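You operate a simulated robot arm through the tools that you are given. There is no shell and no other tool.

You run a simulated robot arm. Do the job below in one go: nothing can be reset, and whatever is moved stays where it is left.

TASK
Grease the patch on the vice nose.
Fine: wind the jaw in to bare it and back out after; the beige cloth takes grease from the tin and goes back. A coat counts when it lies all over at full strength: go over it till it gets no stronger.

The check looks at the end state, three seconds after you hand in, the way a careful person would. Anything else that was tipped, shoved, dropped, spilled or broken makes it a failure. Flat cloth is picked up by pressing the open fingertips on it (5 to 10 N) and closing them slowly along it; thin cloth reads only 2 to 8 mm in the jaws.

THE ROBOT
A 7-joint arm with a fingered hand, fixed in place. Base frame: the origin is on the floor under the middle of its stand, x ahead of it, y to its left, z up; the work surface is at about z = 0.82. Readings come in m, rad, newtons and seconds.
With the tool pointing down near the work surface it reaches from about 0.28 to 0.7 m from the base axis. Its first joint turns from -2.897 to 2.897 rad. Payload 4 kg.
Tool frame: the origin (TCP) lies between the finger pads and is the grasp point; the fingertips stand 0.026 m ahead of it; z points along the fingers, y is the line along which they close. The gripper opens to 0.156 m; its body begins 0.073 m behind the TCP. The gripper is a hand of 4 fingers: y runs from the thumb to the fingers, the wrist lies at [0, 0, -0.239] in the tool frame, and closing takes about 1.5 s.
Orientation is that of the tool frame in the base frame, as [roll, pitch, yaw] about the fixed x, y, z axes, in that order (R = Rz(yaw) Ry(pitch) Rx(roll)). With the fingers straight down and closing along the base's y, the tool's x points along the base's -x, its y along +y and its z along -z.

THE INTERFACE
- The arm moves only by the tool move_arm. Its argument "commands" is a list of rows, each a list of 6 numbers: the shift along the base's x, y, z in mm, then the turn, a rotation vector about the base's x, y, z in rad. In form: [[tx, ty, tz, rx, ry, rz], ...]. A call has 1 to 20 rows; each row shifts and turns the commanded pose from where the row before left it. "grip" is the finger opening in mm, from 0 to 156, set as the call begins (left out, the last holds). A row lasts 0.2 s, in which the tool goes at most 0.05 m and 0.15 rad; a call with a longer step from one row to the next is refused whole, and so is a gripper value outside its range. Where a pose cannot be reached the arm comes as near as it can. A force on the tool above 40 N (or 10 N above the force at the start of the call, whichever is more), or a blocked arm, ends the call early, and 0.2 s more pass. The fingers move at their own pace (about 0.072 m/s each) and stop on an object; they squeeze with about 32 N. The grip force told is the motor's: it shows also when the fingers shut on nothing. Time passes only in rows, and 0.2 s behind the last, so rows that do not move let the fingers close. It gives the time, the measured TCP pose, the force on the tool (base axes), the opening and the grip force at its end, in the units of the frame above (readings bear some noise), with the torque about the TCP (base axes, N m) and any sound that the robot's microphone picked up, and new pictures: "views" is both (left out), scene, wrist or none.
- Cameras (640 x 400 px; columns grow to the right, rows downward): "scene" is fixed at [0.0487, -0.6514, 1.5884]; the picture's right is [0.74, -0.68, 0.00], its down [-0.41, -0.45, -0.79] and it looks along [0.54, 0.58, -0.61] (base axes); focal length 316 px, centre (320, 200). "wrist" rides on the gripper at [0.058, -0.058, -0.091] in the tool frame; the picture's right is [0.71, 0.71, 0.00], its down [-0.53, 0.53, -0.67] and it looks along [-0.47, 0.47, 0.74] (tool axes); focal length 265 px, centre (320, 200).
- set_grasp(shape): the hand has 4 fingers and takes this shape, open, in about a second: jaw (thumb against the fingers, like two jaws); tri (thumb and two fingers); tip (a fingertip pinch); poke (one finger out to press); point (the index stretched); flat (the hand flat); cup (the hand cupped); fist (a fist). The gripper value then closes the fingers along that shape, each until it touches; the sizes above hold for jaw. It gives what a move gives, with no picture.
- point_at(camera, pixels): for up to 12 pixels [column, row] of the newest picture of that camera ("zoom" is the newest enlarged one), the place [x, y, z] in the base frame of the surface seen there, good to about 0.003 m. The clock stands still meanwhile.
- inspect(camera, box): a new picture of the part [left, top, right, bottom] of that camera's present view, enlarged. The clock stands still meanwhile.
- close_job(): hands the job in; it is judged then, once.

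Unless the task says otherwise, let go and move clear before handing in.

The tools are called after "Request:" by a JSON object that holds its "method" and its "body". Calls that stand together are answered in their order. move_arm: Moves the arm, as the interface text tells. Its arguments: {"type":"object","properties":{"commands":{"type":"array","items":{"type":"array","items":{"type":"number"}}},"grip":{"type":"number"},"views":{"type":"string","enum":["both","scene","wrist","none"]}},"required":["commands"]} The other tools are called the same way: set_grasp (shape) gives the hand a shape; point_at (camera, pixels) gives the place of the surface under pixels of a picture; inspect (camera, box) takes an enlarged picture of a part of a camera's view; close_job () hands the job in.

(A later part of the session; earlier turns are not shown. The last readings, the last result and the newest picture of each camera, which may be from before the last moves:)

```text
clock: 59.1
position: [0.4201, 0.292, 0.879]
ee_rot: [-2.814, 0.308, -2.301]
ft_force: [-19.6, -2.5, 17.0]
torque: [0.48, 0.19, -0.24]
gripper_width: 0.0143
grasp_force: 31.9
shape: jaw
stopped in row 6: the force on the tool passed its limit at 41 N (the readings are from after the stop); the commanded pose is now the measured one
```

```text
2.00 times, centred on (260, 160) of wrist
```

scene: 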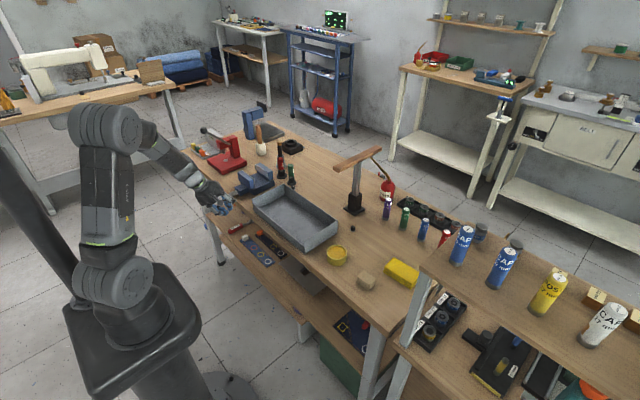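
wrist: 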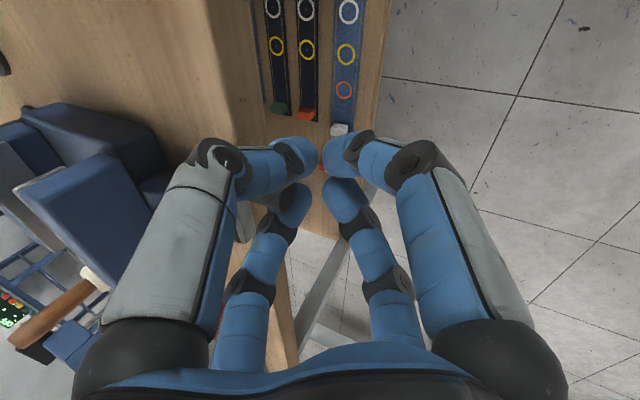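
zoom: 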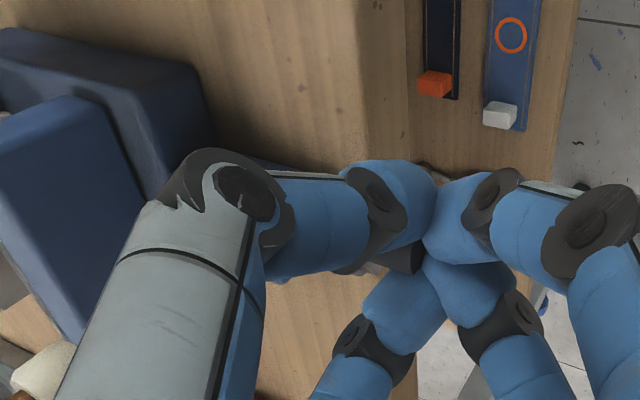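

The pull tripped the 40 N limit at about 322° with a constant -20 N in x from the rear fingers pressing the knob's end. I'll ease back 2 mm in x, widen the arc by 2 mm and continue in gentler steps.

Request:
{"method": "move_arm", "body": {"commands": [[-2, -1.5, -1.5, 0, 0, 0], [0, -2.5, -2.5, 0, 0, 0], [0, -2.0, -3.0, 0, 0, 0], [0, -1.8, -3.3, 0, 0, 0], [0, -1.5, -3.5, 0, 0, 0], [0, 0, 0, 0, 0, 0]], "views": "none"}}

Request:
{"method": "inspect", "body": {"camera": "scene", "box": [215, 160, 265, 210]}}

Request:
{"method": "inspect", "body": {"camera": "wrist", "box": [120, 60, 400, 260]}}

```text
clock: 60.5
position: [0.4185, 0.2798, 0.8634]
ee_rot: [-2.813, 0.304, -2.301]
ft_force: [-19.6, -9.6, 2.9]
torque: [-0.03, 0.13, -0.07]
gripper_width: 0.0131
grasp_force: 31.9
shape: jaw
```

```text
8.00 times, centred on (240, 185) of scene
```

zoom: 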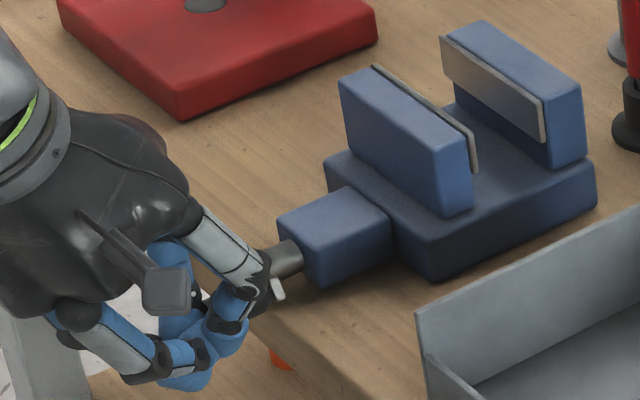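

```text
2.00 times, centred on (260, 160) of wrist
```

zoom: 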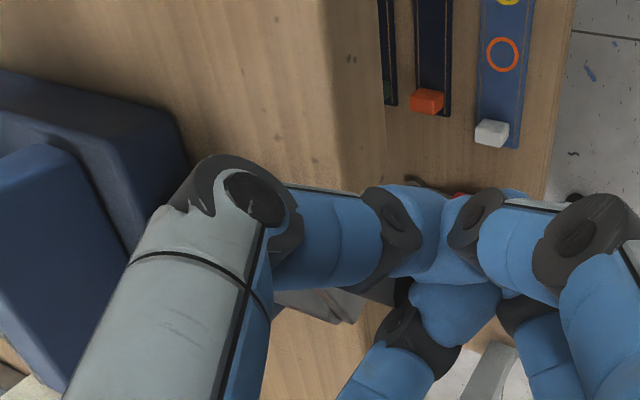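

The crank is at about 340°. I'll continue down through level and check whether the knob still follows.

Request:
{"method": "move_arm", "body": {"commands": [[0, -1.0, -3.6, 0, 0, 0], [0, -0.7, -3.8, 0, 0, 0], [0, -0.3, -3.9, 0, 0, 0], [0, 0, -3.9, 0, 0, 0], [0, 0.3, -3.9, 0, 0, 0], [0, 0, 0, 0, 0, 0]], "views": "none"}}

Request:
{"method": "inspect", "body": {"camera": "scene", "box": [215, 160, 265, 210]}}

Request:
{"method": "inspect", "body": {"camera": "wrist", "box": [120, 60, 400, 260]}}

```text
clock: 61.9
position: [0.4188, 0.2771, 0.8422]
ee_rot: [-2.813, 0.302, -2.298]
ft_force: [-24.0, -13.7, 0.9]
torque: [-0.01, 0.16, -0.05]
gripper_width: 0.0132
grasp_force: 32.1
shape: jaw
```

```text
8.00 times, centred on (240, 185) of scene
```

zoom: 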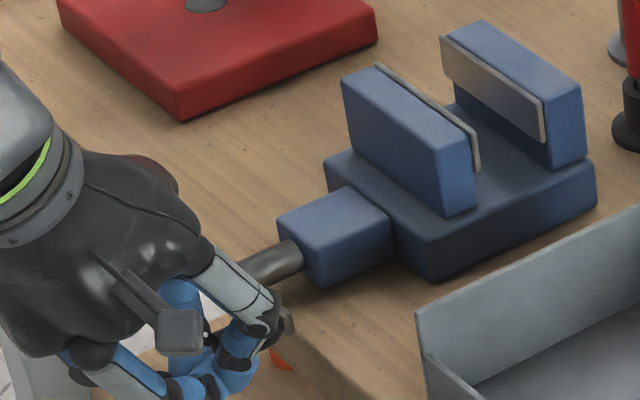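

```text
2.00 times, centred on (260, 160) of wrist
```

zoom: 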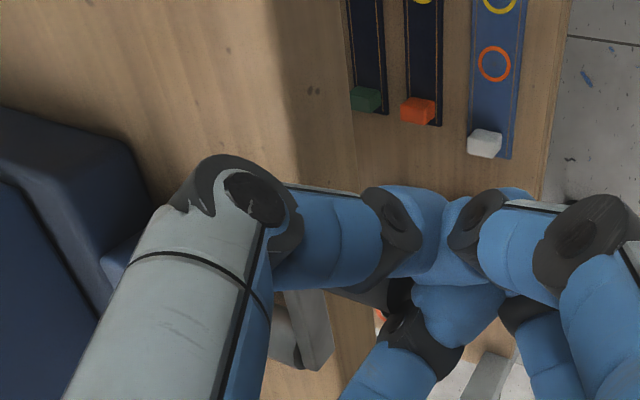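

The knob is now back at the right side (one full turn) and still held. I'll continue on, easing outward slightly, down to about 40° of the second turn.

Request:
{"method": "move_arm", "body": {"commands": [[-1, -0.5, -3.8, 0, 0, 0], [-1, 0.2, -3.7, 0, 0, 0], [0, 0.8, -3.6, 0, 0, 0], [0, 1.6, -3.5, 0, 0, 0], [0, 1.9, -3.4, 0, 0, 0], [0, 2.2, -3.2, 0, 0, 0], [0, 2.4, -3.0, 0, 0, 0], [0, 0, 0, 0, 0, 0]], "views": "none"}}

Request:
{"method": "inspect", "body": {"camera": "scene", "box": [215, 160, 265, 210]}}

Request:
{"method": "inspect", "body": {"camera": "wrist", "box": [120, 60, 400, 260]}}

```text
clock: 63.7
position: [0.4159, 0.2859, 0.8181]
ee_rot: [-2.813, 0.3, -2.299]
ft_force: [-16.9, -18.7, -8.7]
torque: [-0.04, 0.19, -0.28]
gripper_width: 0.0128
grasp_force: 32.0
shape: jaw
```

```text
8.00 times, centred on (240, 185) of scene
```

zoom: 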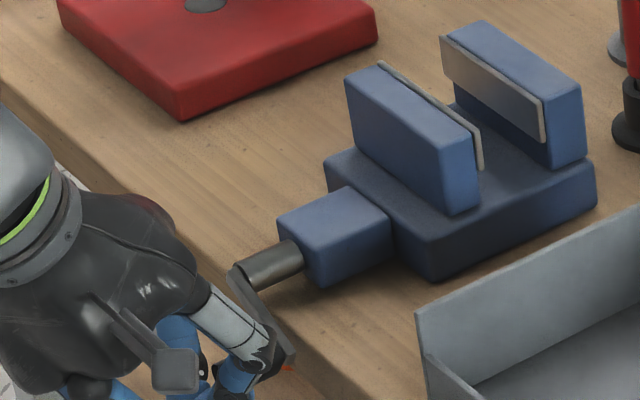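

```text
2.00 times, centred on (260, 160) of wrist
```

zoom: 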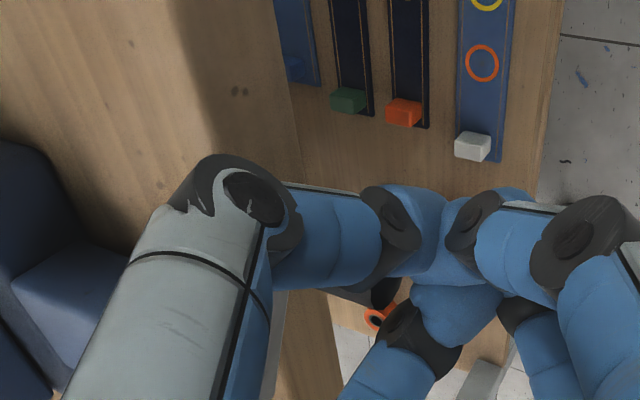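

Still following (second turn, about 40°). I'll check the bared strip for the patch.

Request:
{"method": "inspect", "body": {"camera": "scene", "box": [246, 172, 272, 196]}}

```text
16.00 times, centred on (259, 184) of scene
```

zoom: 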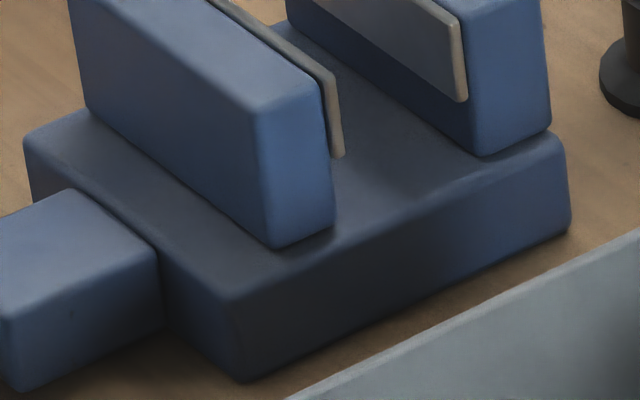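

Request:
{"method": "point_at", "body": {"camera": "zoom", "pixels": [[40, 145], [90, 120], [110, 190], [150, 160], [170, 250], [220, 215], [230, 285], [275, 245], [160, 60], [70, 260], [20, 290], [400, 180]]}}

Request:
{"method": "move_arm", "body": {"commands": [[0, 2.2, -3.3, 0, 0, 0], [0, 2.6, -3.0, 0, 0, 0], [0, 3.0, -2.6, 0, 0, 0], [0, 3.2, -2.25, 0, 0, 0], [0, 3.3, -2.0, 0, 0, 0], [0, 3.5, -1.7, 0, 0, 0], [0, 3.6, -1.4, 0, 0, 0], [0, 0, 0, 0, 0, 0]], "views": "none"}}

Request:
{"method": "inspect", "body": {"camera": "scene", "box": [215, 160, 265, 210]}}

Request:
{"method": "inspect", "body": {"camera": "wrist", "box": [120, 60, 400, 260]}}

```text
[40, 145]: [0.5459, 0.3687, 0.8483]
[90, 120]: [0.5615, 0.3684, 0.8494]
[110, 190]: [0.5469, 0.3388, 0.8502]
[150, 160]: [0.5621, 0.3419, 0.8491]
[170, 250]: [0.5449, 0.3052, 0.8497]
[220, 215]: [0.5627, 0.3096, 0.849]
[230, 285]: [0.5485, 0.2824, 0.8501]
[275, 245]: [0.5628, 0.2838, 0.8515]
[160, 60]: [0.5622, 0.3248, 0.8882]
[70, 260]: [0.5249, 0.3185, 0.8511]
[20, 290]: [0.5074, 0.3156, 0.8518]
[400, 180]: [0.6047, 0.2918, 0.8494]
```

```text
clock: 65.5
position: [0.4158, 0.3076, 0.8006]
ee_rot: [-2.813, 0.301, -2.299]
ft_force: [-18.6, -9.3, -13.7]
torque: [0.03, 0.24, -0.21]
gripper_width: 0.0129
grasp_force: 32.1
shape: jaw
```

```text
8.00 times, centred on (240, 185) of scene
```

zoom: 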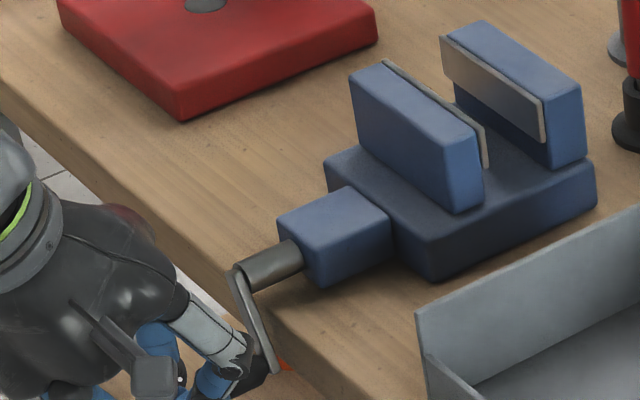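

```text
2.00 times, centred on (260, 160) of wrist
```

zoom: 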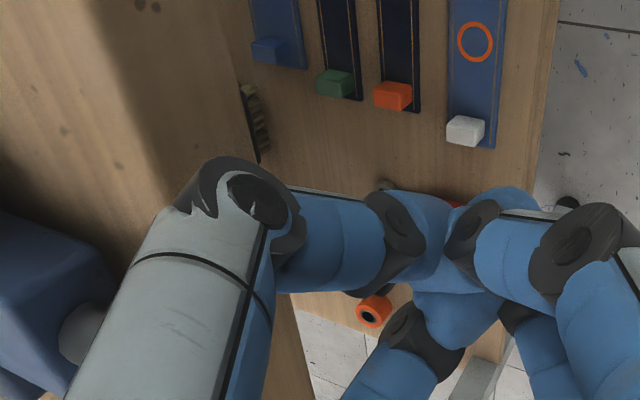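

The jaw face is now near x=0.565, so all that it covered at the start (0.535–0.561) should be bare. I'll let go of the knob, rise and look at the nose from close by to find the patch.

Request:
{"method": "move_arm", "body": {"commands": [[0, 0, 0, 0, 0, 0], [0, 0, 0, 0, 0, 0], [0, 0, 0, 0, 0, 0], [-4, 0, 8, 0, 0, 0], [-4, 0, 15, 0, 0, 0], [0, 0, 20, 0, 0, 0], [0, 0, 25, 0, 0, 0], [0, 0, 25, 0, 0, 0], [0, 0, 25, 0, 0, 0], [0, 0, 0, 0, 0, 0]], "grip": 60}}

```text
clock: 66.1
position: [0.4116, 0.3102, 0.799]
ee_rot: [-2.819, 0.299, -2.297]
ft_force: [-0.5, 0.9, -0.7]
torque: [0.0, -0.05, 0.0]
gripper_width: 0.0599
grasp_force: 0.0
shape: jaw
stopped in row 2: the force on the tool passed its limit at 40 N (the readings are from after the stop); the commanded pose is now the measured one
```

scene: 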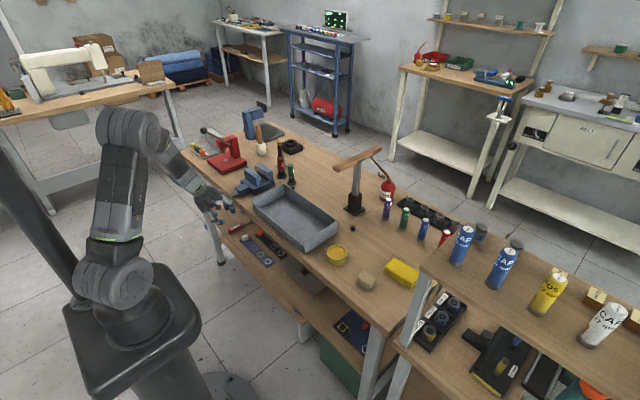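
wrist: 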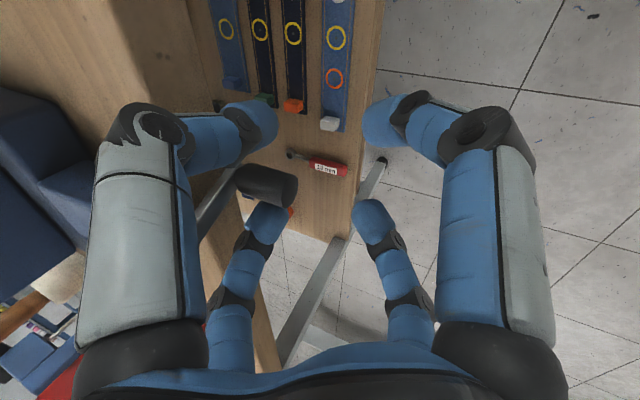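

The hand is free of the knob now. I'll back off a little, rise straight up, and then move so the camera looks at the nose.

Request:
{"method": "move_arm", "body": {"commands": [[-4, 0, 4, 0, 0, 0], [0, 0, 15, 0, 0, 0], [0, 0, 25, 0, 0, 0], [0, 0, 30, 0, 0, 0], [0, 0, 30, 0, 0, 0], [0, -10, 30, 0, 0, 0], [20, -25, 30, 0, 0, 0], [25, -25, 5, 0, 0, 0], [25, -20, 0, 0, 0, 0], [20, -20, 0, 0, 0, 0], [0, 0, 0, 0, 0, 0]]}}

```text
clock: 68.5
position: [0.4987, 0.2119, 0.9696]
ee_rot: [-2.82, 0.298, -2.297]
ft_force: [0.3, 0.2, 0.4]
torque: [0.0, 0.0, 0.0]
gripper_width: 0.0599
grasp_force: 0.2
shape: jaw
```

scene: 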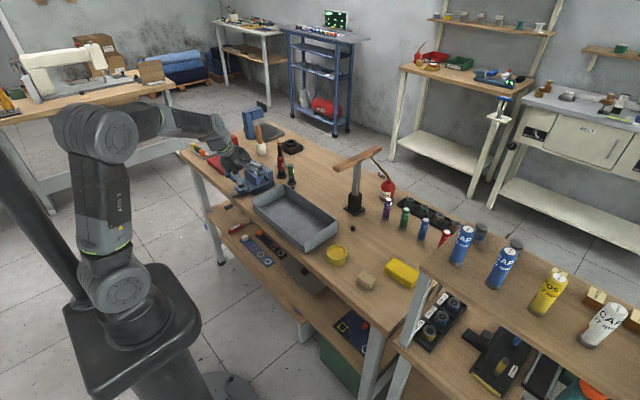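
wrist: 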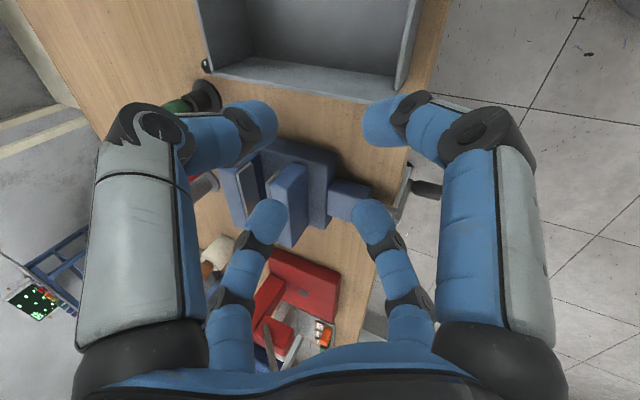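

Request:
{"method": "inspect", "body": {"camera": "wrist", "box": [260, 130, 400, 240]}}

Request:
{"method": "inspect", "body": {"camera": "scene", "box": [235, 160, 285, 200]}}

```text
3.64 times, centred on (330, 185) of wrist
```

zoom: 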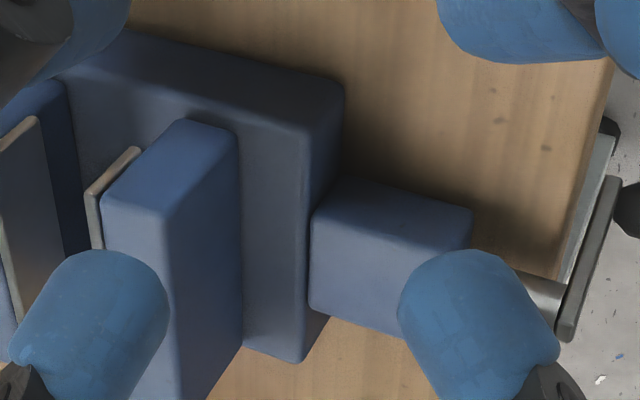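

```text
10.00 times, centred on (260, 180) of scene
```

zoom: 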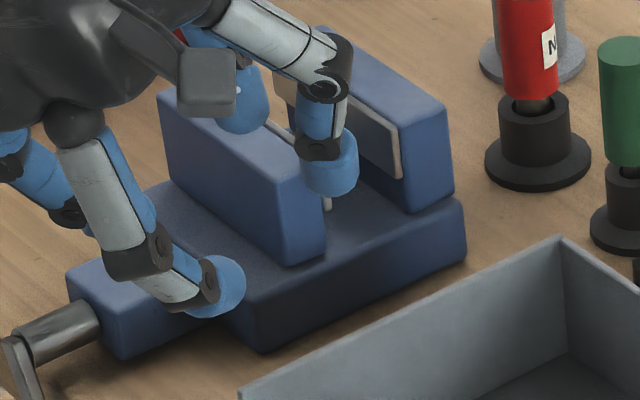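

The strip that the jaw had covered is now bare (wrist zoom (270,230)), with no mark showing yet; the coat should show once rubbed. Before fetching the cloth I'll check the heights of things on the way and near it.

Request:
{"method": "point_at", "body": {"camera": "scene", "pixels": [[358, 158], [378, 150], [338, 168], [355, 195], [354, 212], [430, 272], [415, 310], [440, 290], [386, 210], [403, 222], [460, 245], [445, 237]]}}

Request:
{"method": "point_at", "body": {"camera": "scene", "pixels": [[357, 277], [364, 271], [376, 279], [370, 286], [358, 281], [370, 291], [377, 284], [366, 278], [386, 268], [390, 281], [412, 288], [420, 275]]}}

Request:
{"method": "inspect", "body": {"camera": "scene", "box": [315, 235, 405, 300]}}

```text
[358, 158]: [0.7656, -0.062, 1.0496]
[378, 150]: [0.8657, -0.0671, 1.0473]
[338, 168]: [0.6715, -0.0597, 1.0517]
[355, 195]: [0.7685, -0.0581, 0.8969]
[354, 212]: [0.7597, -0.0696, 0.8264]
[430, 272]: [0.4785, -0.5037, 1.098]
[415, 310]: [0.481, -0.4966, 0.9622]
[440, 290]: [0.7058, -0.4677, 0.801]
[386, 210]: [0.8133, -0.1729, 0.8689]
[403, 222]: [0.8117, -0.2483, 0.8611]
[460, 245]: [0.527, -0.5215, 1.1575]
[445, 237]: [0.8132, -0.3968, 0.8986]
```

```text
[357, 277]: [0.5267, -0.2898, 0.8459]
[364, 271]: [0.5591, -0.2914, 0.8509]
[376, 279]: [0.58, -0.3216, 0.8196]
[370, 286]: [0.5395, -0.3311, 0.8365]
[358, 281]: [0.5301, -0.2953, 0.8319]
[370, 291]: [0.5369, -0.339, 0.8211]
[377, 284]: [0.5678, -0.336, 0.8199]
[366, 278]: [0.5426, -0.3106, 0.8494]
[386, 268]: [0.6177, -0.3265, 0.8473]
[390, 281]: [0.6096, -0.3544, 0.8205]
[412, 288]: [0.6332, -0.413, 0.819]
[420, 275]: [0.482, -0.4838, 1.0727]
```

```text
6.15 times, centred on (360, 268) of scene
```

zoom: 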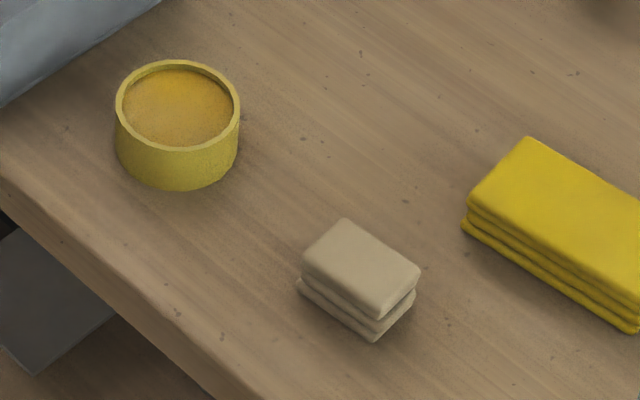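

Request:
{"method": "point_at", "body": {"camera": "zoom", "pixels": [[346, 222], [416, 268], [380, 312], [306, 262], [362, 268], [300, 288], [374, 335], [412, 300], [180, 105], [130, 105], [230, 105], [180, 66]]}}

Request:
{"method": "point_at", "body": {"camera": "zoom", "pixels": [[180, 150], [120, 105], [237, 105], [178, 186], [150, 130], [210, 130], [180, 80], [178, 147], [343, 215], [322, 240], [384, 240], [400, 290]]}}

```text
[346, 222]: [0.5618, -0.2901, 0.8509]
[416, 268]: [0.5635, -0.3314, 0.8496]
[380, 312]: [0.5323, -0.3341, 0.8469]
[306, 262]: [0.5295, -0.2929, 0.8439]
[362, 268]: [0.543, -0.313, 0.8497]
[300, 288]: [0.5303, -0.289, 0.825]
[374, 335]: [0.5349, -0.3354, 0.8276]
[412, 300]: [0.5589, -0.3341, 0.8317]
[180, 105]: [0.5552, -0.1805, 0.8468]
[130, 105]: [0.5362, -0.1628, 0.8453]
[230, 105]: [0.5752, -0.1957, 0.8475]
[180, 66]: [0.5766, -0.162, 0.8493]
```

```text
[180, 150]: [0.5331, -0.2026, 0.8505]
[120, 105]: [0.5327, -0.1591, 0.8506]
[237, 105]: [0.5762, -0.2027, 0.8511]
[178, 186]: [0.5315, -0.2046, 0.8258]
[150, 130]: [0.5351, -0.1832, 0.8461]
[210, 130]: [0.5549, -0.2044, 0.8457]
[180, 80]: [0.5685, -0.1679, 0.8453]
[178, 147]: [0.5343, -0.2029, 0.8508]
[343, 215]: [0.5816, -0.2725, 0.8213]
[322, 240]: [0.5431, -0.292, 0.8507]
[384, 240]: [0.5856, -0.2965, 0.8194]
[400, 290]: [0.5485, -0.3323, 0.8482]
```

The cloth pad is 36 × 45 × 30 mm at (0.547, -0.3125), and the tin is at (0.555, -0.182) with rim 0.851 and grease at 0.846. I'll rise, turn the hand back to closing along y with a slight tilt, use the pinch shape, and travel over to the cloth.

Request:
{"method": "move_arm", "body": {"commands": [[-4, -10, 20, 0.0558, 0, -0.1203], [-4, -20, 20, 0.0558, 0, -0.1203], [-4, -30, 20, 0.0558, 0, -0.1203], [-4, -40, 20, 0.0558, 0, -0.1203], [-4, -40, 0, 0.0558, 0, -0.1203], [-4, -40, 0, 0.0558, 0, -0.1203], [-4, -40, 0, 0, 0.135, 0], [0, -40, 0, 0, 0, 0], [0, -40, 0, 0, 0, 0], [10, -40, 0, 0, 0, 0], [10, -40, 0, 0, 0, 0], [10, -40, 0, 0, 0, 0], [10, -40, 0, 0, 0, 0], [10, -40, 0, 0, 0, 0], [0, -24, 0, 0, 0, 0], [0, 0, 0, 0, 0, 0]], "grip": 100}}

Request:
{"method": "set_grasp", "body": {"shape": "tip"}}

```text
clock: 71.9
position: [0.5218, -0.302, 1.0409]
ee_rot: [-3.14, 0.301, 3.141]
ft_force: [1.5, -0.9, 0.2]
torque: [-0.01, 0.03, -0.03]
gripper_width: 0.0999
grasp_force: 0.1
shape: jaw
out of reach, approached as far as the arm can: row 3
```

scene: 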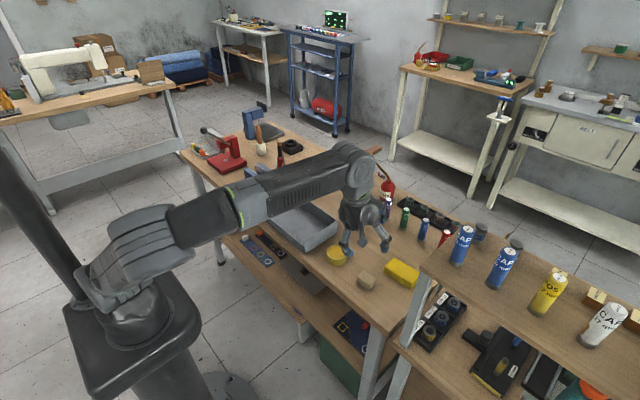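
wrist: 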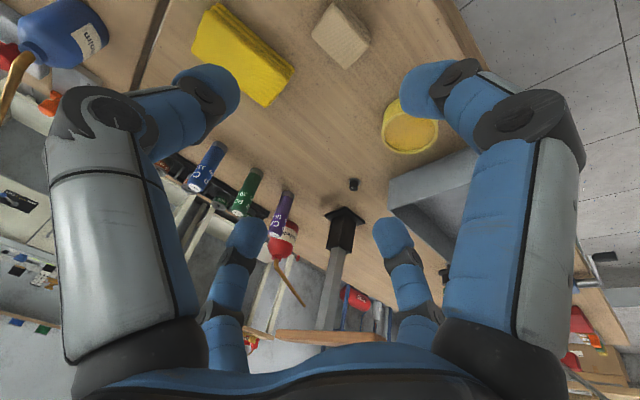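

```text
clock: 72.8
position: [0.5221, -0.302, 1.0409]
ee_rot: [-3.141, 0.3, -3.142]
ft_force: [0.3, 0.3, 0.0]
torque: [0.01, 0.02, 0.04]
gripper_width: 0.1557
grasp_force: 0.1
shape: tip
```

I'm above the cloth with the planned tilt. I'll narrow the pinch to 84 mm, so as not to brush the tin, and come down part-way over the pad.

Request:
{"method": "move_arm", "body": {"commands": [[10, -5, -20, 0, 0, 0], [9.5, -5.5, -20, 0, 0, 0], [0, 0, -20, 0, 0, 0], [0, 0, -20, 0, 0, 0], [0, 0, -20, 0, 0, 0], [0, 0, -20, 0, 0, 0], [0, 0, 0, 0, 0, 0]], "grip": 84}}

Request:
{"method": "inspect", "body": {"camera": "scene", "box": [300, 200, 430, 300]}}

```text
clock: 74.4
position: [0.5402, -0.3169, 0.9222]
ee_rot: [-3.141, 0.301, 3.141]
ft_force: [0.4, -0.2, 0.2]
torque: [0.03, 0.01, 0.01]
gripper_width: 0.0846
grasp_force: 0.0
shape: tip
```

scene: 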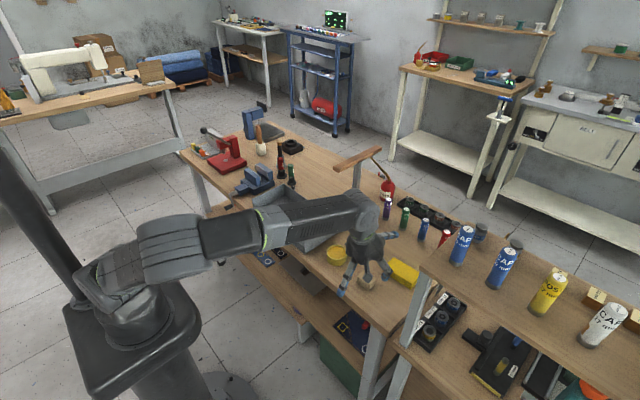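
wrist: 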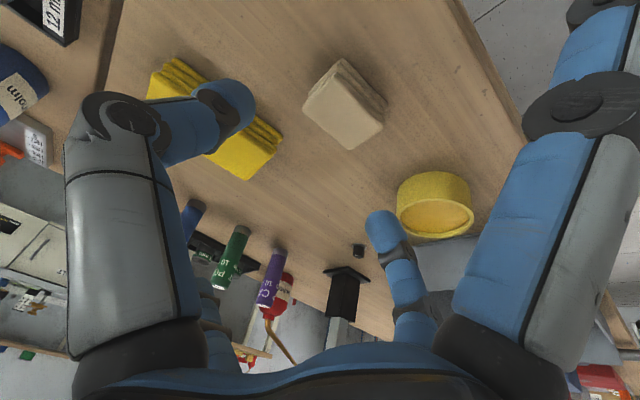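

```text
4.00 times, centred on (365, 250) of scene
```

zoom: 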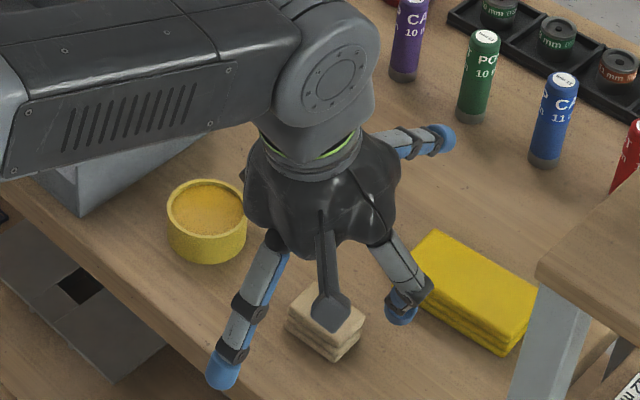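

The pad is right below (wrist (345,105)) and the open fingers straddle it in y. I'll correct y by +4 mm and descend to gripping height.

Request:
{"method": "move_arm", "body": {"commands": [[1, 4, -16, 0, 0, 0], [0, 0, -16, 0, 0, 0], [0, 0, -16, 0, 0, 0], [0, 0, -10, 0, 0, 0], [0, 0, -6, 0, 0, 0], [0, 0, 0, 0, 0, 0]]}}

Request:
{"method": "inspect", "body": {"camera": "scene", "box": [320, 230, 410, 300]}}

Request:
{"method": "inspect", "body": {"camera": "wrist", "box": [200, 60, 480, 260]}}

```text
clock: 75.8
position: [0.5405, -0.3098, 0.8572]
ee_rot: [-3.14, 0.299, 3.139]
ft_force: [-0.1, -0.5, 0.5]
torque: [-0.01, 0.0, -0.02]
gripper_width: 0.0845
grasp_force: 0.1
shape: tip
```

scene: 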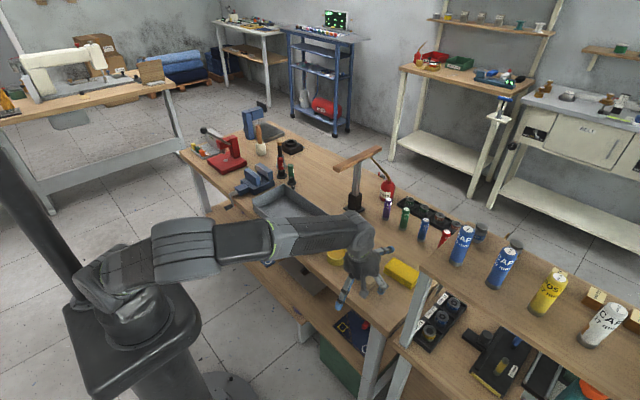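
wrist: 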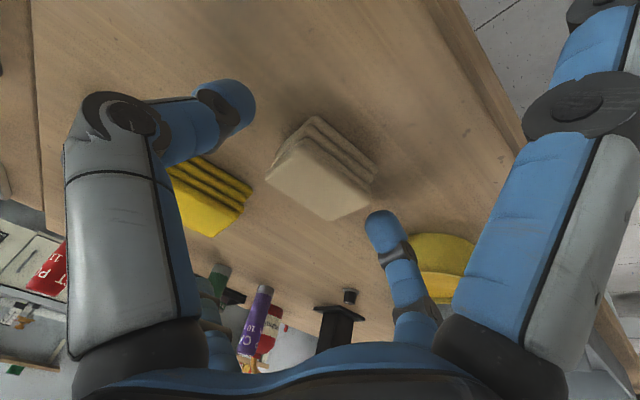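

```text
5.71 times, centred on (365, 265) of scene
```

zoom: 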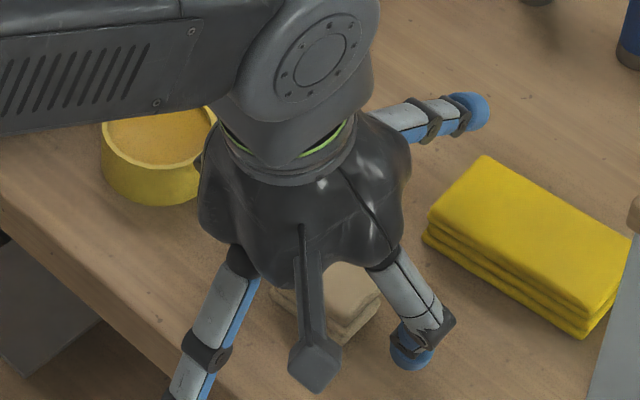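

```text
2.00 times, centred on (340, 160) of wrist
```

zoom: 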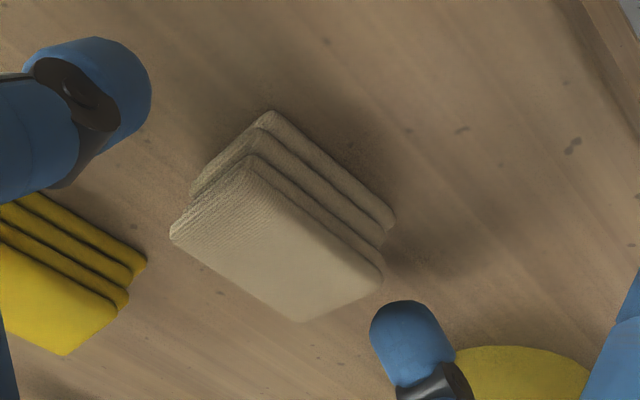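

The folded pad lies between the thumb (zoom (95,110)) and the finger (410,345). I'll centre by 2 mm and close on it in steps.

Request:
{"method": "move_arm", "body": {"commands": [[1, -2, 0, 0, 0, 0], [0, 0, 0, 0, 0, 0], [0, 0, 0, 0, 0, 0]], "grip": 48, "views": "none"}}

Request:
{"method": "inspect", "body": {"camera": "wrist", "box": [200, 60, 480, 260]}}

```text
clock: 76.6
position: [0.5423, -0.3133, 0.8571]
ee_rot: [-3.141, 0.301, 3.14]
ft_force: [0.5, 0.1, 0.5]
torque: [-0.01, 0.0, -0.02]
gripper_width: 0.0488
grasp_force: 0.0
shape: tip
```

```text
2.00 times, centred on (340, 160) of wrist
```

zoom: 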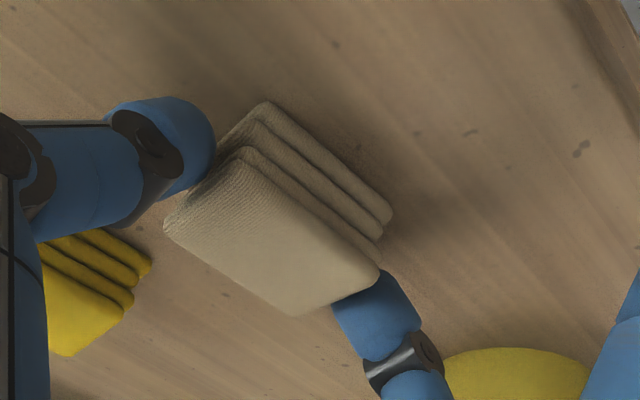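

Both fingertips are just at the pad's sides. I'll close further to grip.

Request:
{"method": "move_arm", "body": {"commands": [[0, 0, 0, 0, 0, 0], [0, 0, 0, 0, 0, 0], [0, 0, 0, 0, 0, 0], [0, 0, 0, 0, 0, 0]], "grip": 20, "views": "none"}}

Request:
{"method": "inspect", "body": {"camera": "wrist", "box": [200, 60, 480, 260]}}

Request:
{"method": "inspect", "body": {"camera": "scene", "box": [320, 230, 410, 300]}}

```text
clock: 77.6
position: [0.5434, -0.3126, 0.8578]
ee_rot: [-3.141, 0.301, -3.141]
ft_force: [0.1, 0.7, -0.6]
torque: [0.0, -0.01, 0.0]
gripper_width: 0.0441
grasp_force: 32.2
shape: tip
```

```text
2.00 times, centred on (340, 160) of wrist
```

zoom: 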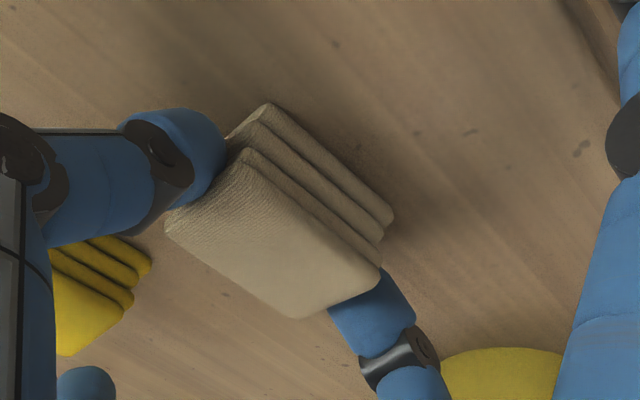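

```text
5.71 times, centred on (365, 265) of scene
```

zoom: 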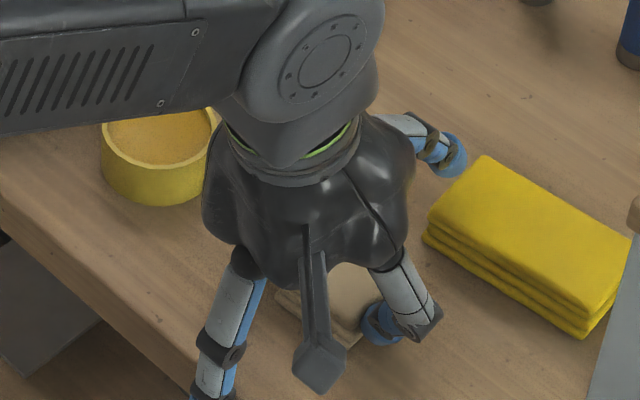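

The pad is held at 44 mm with 32 N. I'll ease the setting to 34 mm so the side fingers splay out more, then lift.

Request:
{"method": "move_arm", "body": {"commands": [[0, 0, 0, 0, 0, 0], [0, 0, 5, 0, 0, 0], [0, 0, 10, 0, 0, 0], [0, 0, 15, 0, 0, 0], [0, 0, 15, 0, 0, 0], [0, 0, 15, 0, 0, 0], [0, 0, 0, 0, 0, 0]], "grip": 34}}

Request:
{"method": "inspect", "body": {"camera": "wrist", "box": [200, 60, 480, 260]}}

Request:
{"method": "inspect", "body": {"camera": "scene", "box": [310, 210, 410, 290]}}

```text
clock: 79.2
position: [0.5419, -0.3124, 0.9187]
ee_rot: [-3.141, 0.301, -3.14]
ft_force: [1.0, -0.2, -0.3]
torque: [-0.01, 0.01, -0.01]
gripper_width: 0.0439
grasp_force: 32.0
shape: tip
```

scene: 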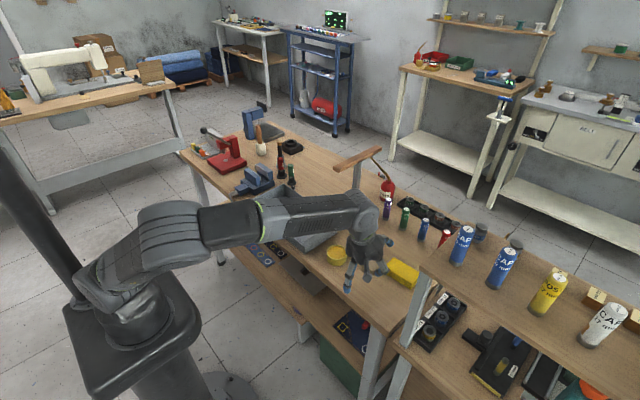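
wrist: 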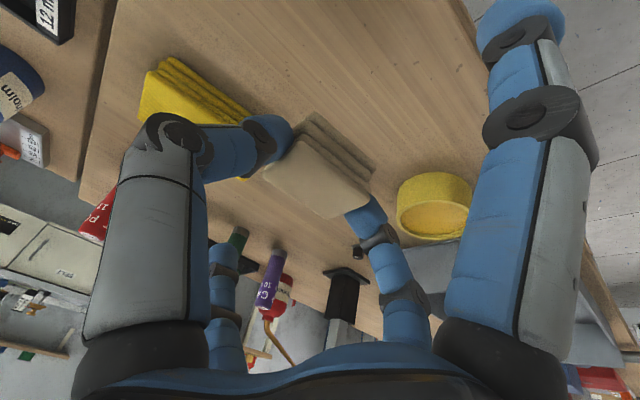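

```text
2.00 times, centred on (340, 160) of wrist
```

zoom: 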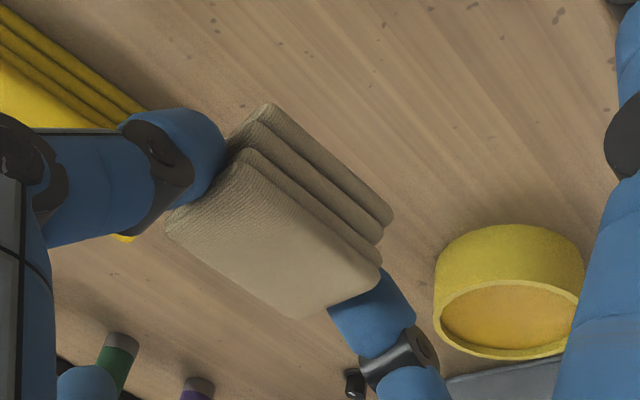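

```text
5.00 times, centred on (360, 250) of scene
```

zoom: 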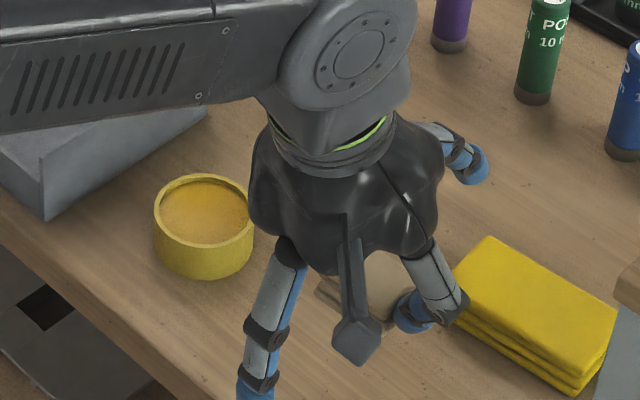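

The pad is lifted cleanly (pad bottom is about 38 mm below the TCP). I'll check the tray wall near the tin before moving over.

Request:
{"method": "point_at", "body": {"camera": "zoom", "pixels": [[45, 165], [45, 210], [205, 105], [120, 150], [165, 210], [240, 210], [205, 182], [200, 243]]}}

Request:
{"method": "move_arm", "body": {"commands": [[2, 26, 5, 0, 0, 0], [2, 26, 0, 0, 0, 0], [2, 26, 0, 0, 0, 0], [1, 26, 0, 0, 0, 0], [0, 27, 0, 0, 0, 0], [0, 0, 0, 0, 0, 0]]}}

Request:
{"method": "inspect", "body": {"camera": "scene", "box": [290, 200, 390, 280]}}

Request:
{"method": "inspect", "body": {"camera": "wrist", "box": [200, 60, 480, 260]}}

```text
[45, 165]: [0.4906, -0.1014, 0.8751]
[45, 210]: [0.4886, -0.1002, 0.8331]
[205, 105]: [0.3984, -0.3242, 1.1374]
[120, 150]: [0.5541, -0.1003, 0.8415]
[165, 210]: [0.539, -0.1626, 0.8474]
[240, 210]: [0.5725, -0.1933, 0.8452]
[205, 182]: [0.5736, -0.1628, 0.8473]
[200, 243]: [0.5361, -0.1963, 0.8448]
```

```text
clock: 80.6
position: [0.5488, -0.1828, 0.924]
ee_rot: [-3.14, 0.301, 3.141]
ft_force: [0.9, 0.6, -0.5]
torque: [0.0, 0.01, -0.02]
gripper_width: 0.044
grasp_force: 31.8
shape: tip
```

scene: 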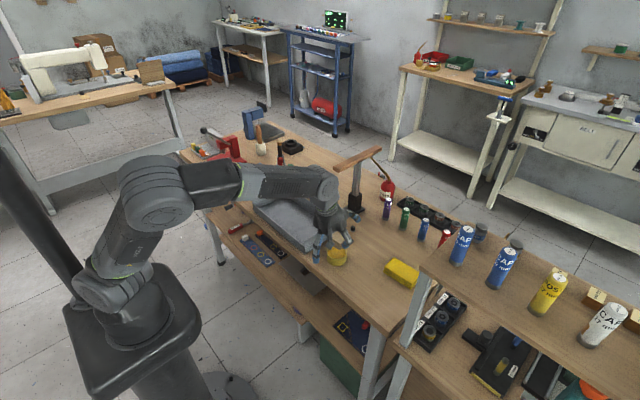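
wrist: 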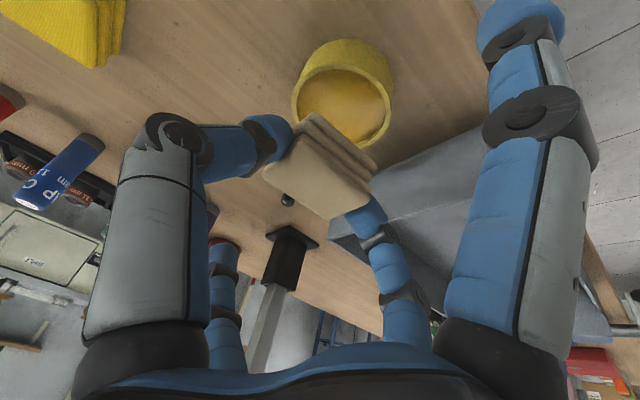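

```text
5.00 times, centred on (340, 240) of scene
```

zoom: 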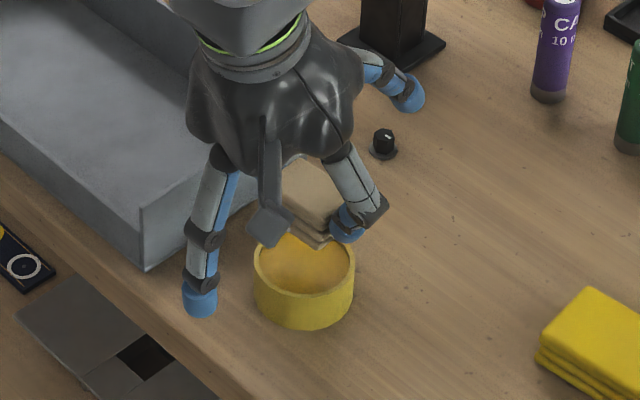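

```text
2.00 times, centred on (340, 160) of wrist
```

zoom: 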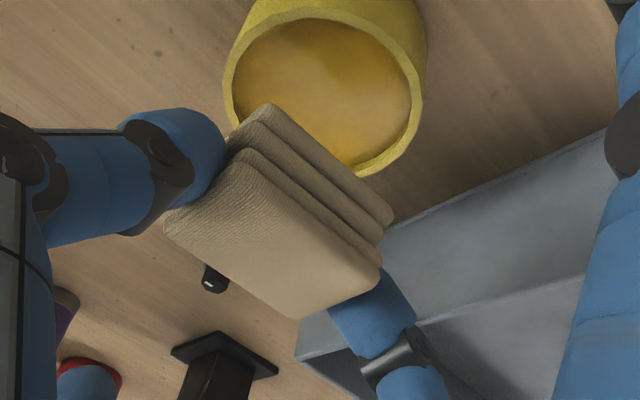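

The pad is nearly over the tin; the tray wall (y=-0.10) is clear of the fingers. I'll centre by 1 mm and lower gently until contact.

Request:
{"method": "move_arm", "body": {"commands": [[1, 1, -10, 0, 0, 0], [0, 0, -10, 0, 0, 0], [0, 0, -8, 0, 0, 0], [0, 0, -4, 0, 0, 0], [0, 0, 0, 0, 0, 0]], "views": "none"}}

Request:
{"method": "inspect", "body": {"camera": "wrist", "box": [200, 60, 480, 260]}}

Request:
{"method": "inspect", "body": {"camera": "scene", "box": [300, 210, 380, 275]}}

```text
clock: 81.8
position: [0.5492, -0.1803, 0.8905]
ee_rot: [-3.139, 0.298, 3.141]
ft_force: [0.0, -0.1, 0.0]
torque: [0.0, -0.04, 0.01]
gripper_width: 0.0438
grasp_force: 31.7
shape: tip
```

```text
2.00 times, centred on (340, 160) of wrist
```

zoom: 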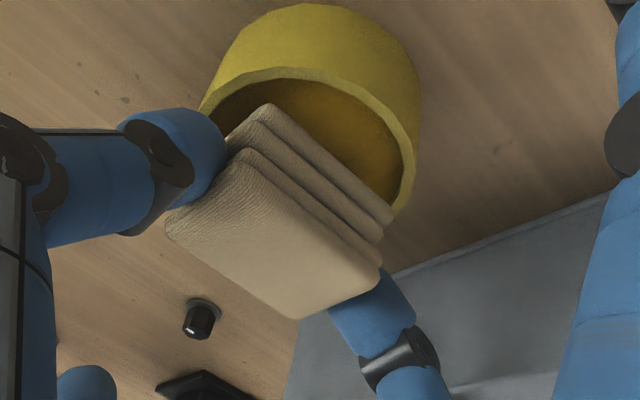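

```text
6.15 times, centred on (340, 242) of scene
```

zoom: 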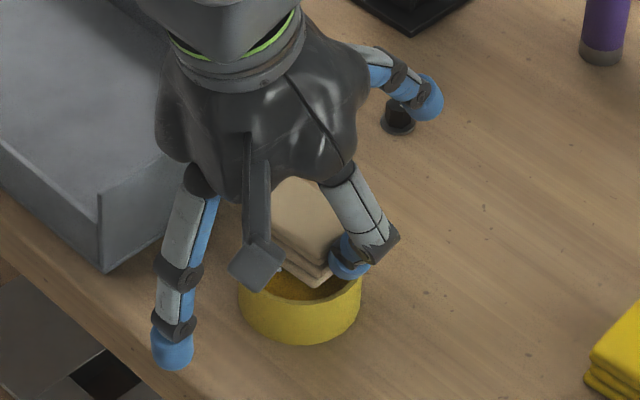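

The pad's underside is just above the rim with no force yet. I'll lower in 2 mm steps.

Request:
{"method": "move_arm", "body": {"commands": [[0, 0, -2, 0, 0, 0], [0, 0, -2, 0, 0, 0], [0, 0, 0, 0, 0, 0]], "views": "none"}}

Request:
{"method": "move_arm", "body": {"commands": [[0, 0, -1.5, 0, 0, 0], [0, 0, 0, 0, 0, 0]], "views": "none"}}

Request:
{"method": "inspect", "body": {"camera": "wrist", "box": [200, 60, 480, 260]}}

Request:
{"method": "inspect", "body": {"camera": "scene", "box": [320, 230, 360, 265]}}

```text
clock: 82.6
position: [0.5511, -0.181, 0.888]
ee_rot: [-3.138, 0.301, 3.141]
ft_force: [0.0, -0.5, -0.3]
torque: [0.02, -0.02, -0.01]
gripper_width: 0.0441
grasp_force: 31.9
shape: tip
```

```text
clock: 83.2
position: [0.5506, -0.1803, 0.8868]
ee_rot: [-3.139, 0.299, 3.141]
ft_force: [0.2, 0.8, 0.1]
torque: [0.02, -0.01, 0.0]
gripper_width: 0.0445
grasp_force: 32.2
shape: tip
```

```text
2.00 times, centred on (340, 160) of wrist
```

zoom: 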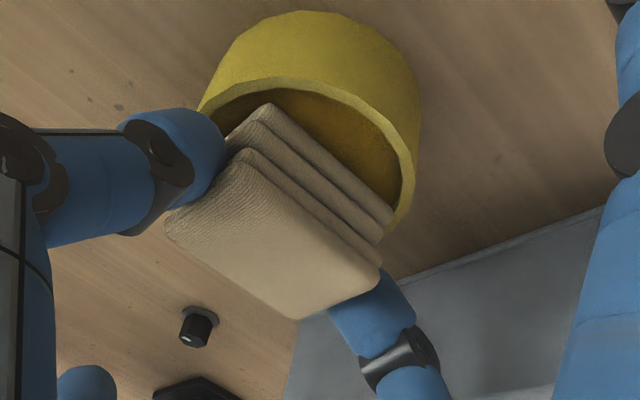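

```text
11.43 times, centred on (340, 248) of scene
```

zoom: 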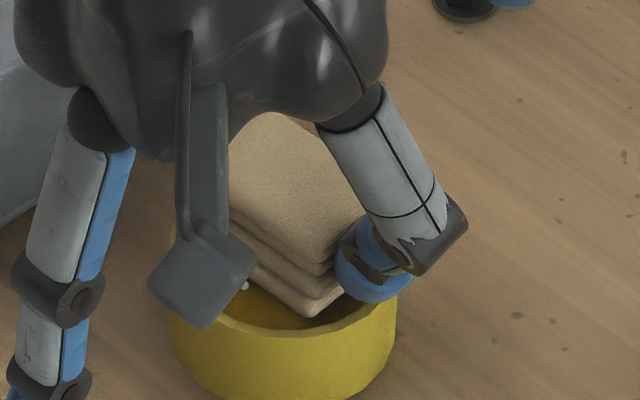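

Still no contact; the pad is entering inside the rim. I'll lower further in small steps.

Request:
{"method": "move_arm", "body": {"commands": [[0, 0, -1.5, 0, 0, 0], [0, 0, 0, 0, 0, 0]], "views": "none"}}

Request:
{"method": "move_arm", "body": {"commands": [[0, 0, -1.5, 0, 0, 0], [0, 0, 0, 0, 0, 0]], "views": "none"}}

Request:
{"method": "move_arm", "body": {"commands": [[0, 0, -1.5, 0, 0, 0], [0, 0, 0, 0, 0, 0]], "views": "none"}}

Request:
{"method": "inspect", "body": {"camera": "scene", "box": [320, 230, 360, 265]}}

```text
clock: 83.8
position: [0.5503, -0.1814, 0.8832]
ee_rot: [-3.14, 0.302, 3.141]
ft_force: [-0.9, -0.2, -0.5]
torque: [-0.02, 0.0, 0.01]
gripper_width: 0.0441
grasp_force: 32.1
shape: tip
```

```text
clock: 84.4
position: [0.5507, -0.1801, 0.8825]
ee_rot: [-3.138, 0.3, -3.139]
ft_force: [0.4, -0.2, 1.9]
torque: [-0.02, -0.03, -0.04]
gripper_width: 0.0441
grasp_force: 31.8
shape: tip
```

```text
clock: 85.0
position: [0.5511, -0.1815, 0.8829]
ee_rot: [-3.139, 0.301, -3.141]
ft_force: [-2.7, -1.1, 12.2]
torque: [-0.12, -0.03, -0.02]
gripper_width: 0.0446
grasp_force: 32.4
shape: tip
```

```text
11.43 times, centred on (340, 248) of scene
```

zoom: 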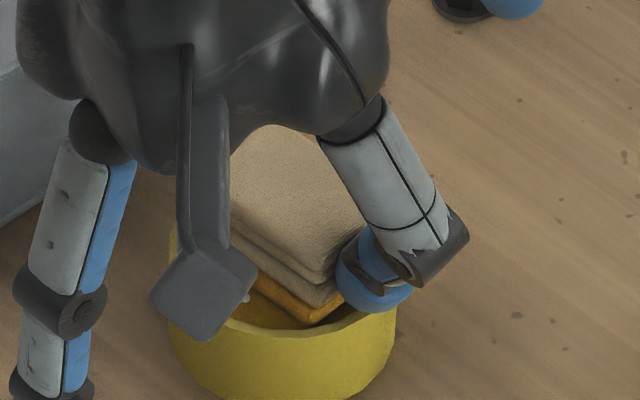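

The pad touches the grease (12 N), and its bottom layer has turned grease-coloured at zoom (305,305). I'll ease up 1 mm, hold briefly to load it, then look.

Request:
{"method": "move_arm", "body": {"commands": [[0, 0, 0.7, 0, 0, 0], [0, 0, 0, 0, 0, 0], [0, 0, 0, 0, 0, 0], [0, 0, 0, 0, 0, 0], [0, 0, 0, 0, 0, 0]], "views": "none"}}

Request:
{"method": "move_arm", "body": {"commands": [[0, 0, 4, 0, 0, 0], [0, 0, 6, 0, 0, 0], [0, 0, 10, 0, 0, 0], [0, 0, 15, 0, 0, 0], [0, 0, 15, 0, 0, 0], [0, 0, 0, 0, 0, 0]]}}

Request:
{"method": "inspect", "body": {"camera": "wrist", "box": [200, 60, 480, 260]}}

Request:
{"method": "inspect", "body": {"camera": "scene", "box": [300, 210, 380, 275]}}

```text
clock: 86.2
position: [0.5503, -0.1803, 0.8818]
ee_rot: [-3.138, 0.302, 3.14]
ft_force: [-0.8, -2.4, 12.1]
torque: [-0.16, -0.04, 0.04]
gripper_width: 0.0443
grasp_force: 32.0
shape: tip
```

```text
clock: 87.6
position: [0.5517, -0.1807, 0.9328]
ee_rot: [-3.139, 0.301, -3.141]
ft_force: [1.1, 0.3, -0.4]
torque: [0.01, -0.03, 0.02]
gripper_width: 0.0444
grasp_force: 31.7
shape: tip
```

scene: 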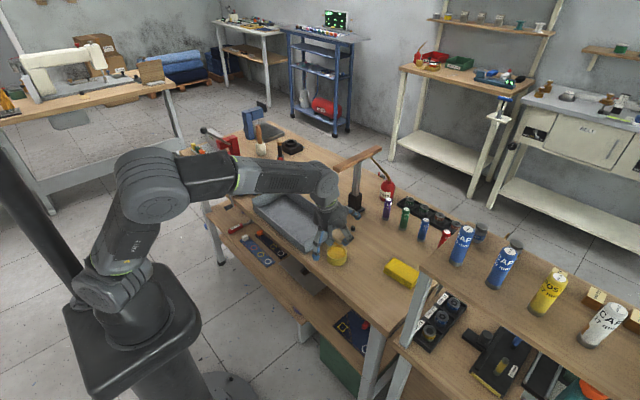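
wrist: 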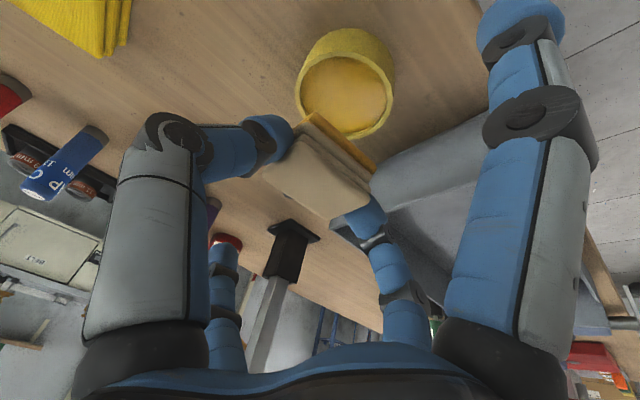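

```text
2.00 times, centred on (340, 160) of wrist
```

zoom: 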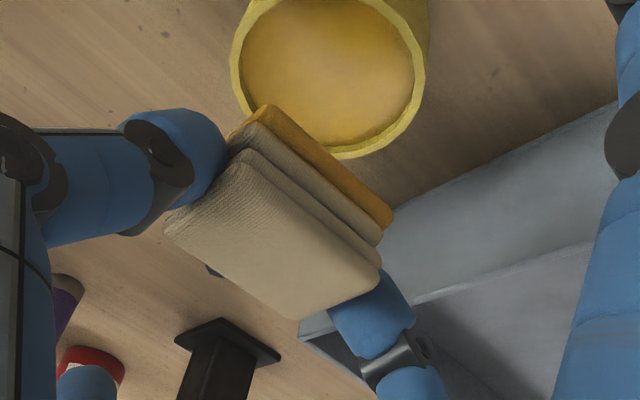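

```text
6.15 times, centred on (340, 242) of scene
```

zoom: 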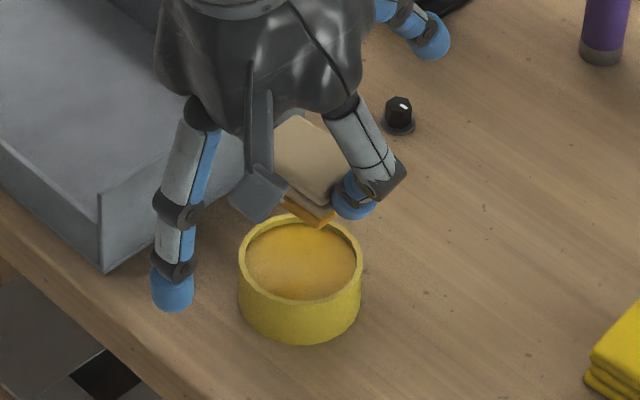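

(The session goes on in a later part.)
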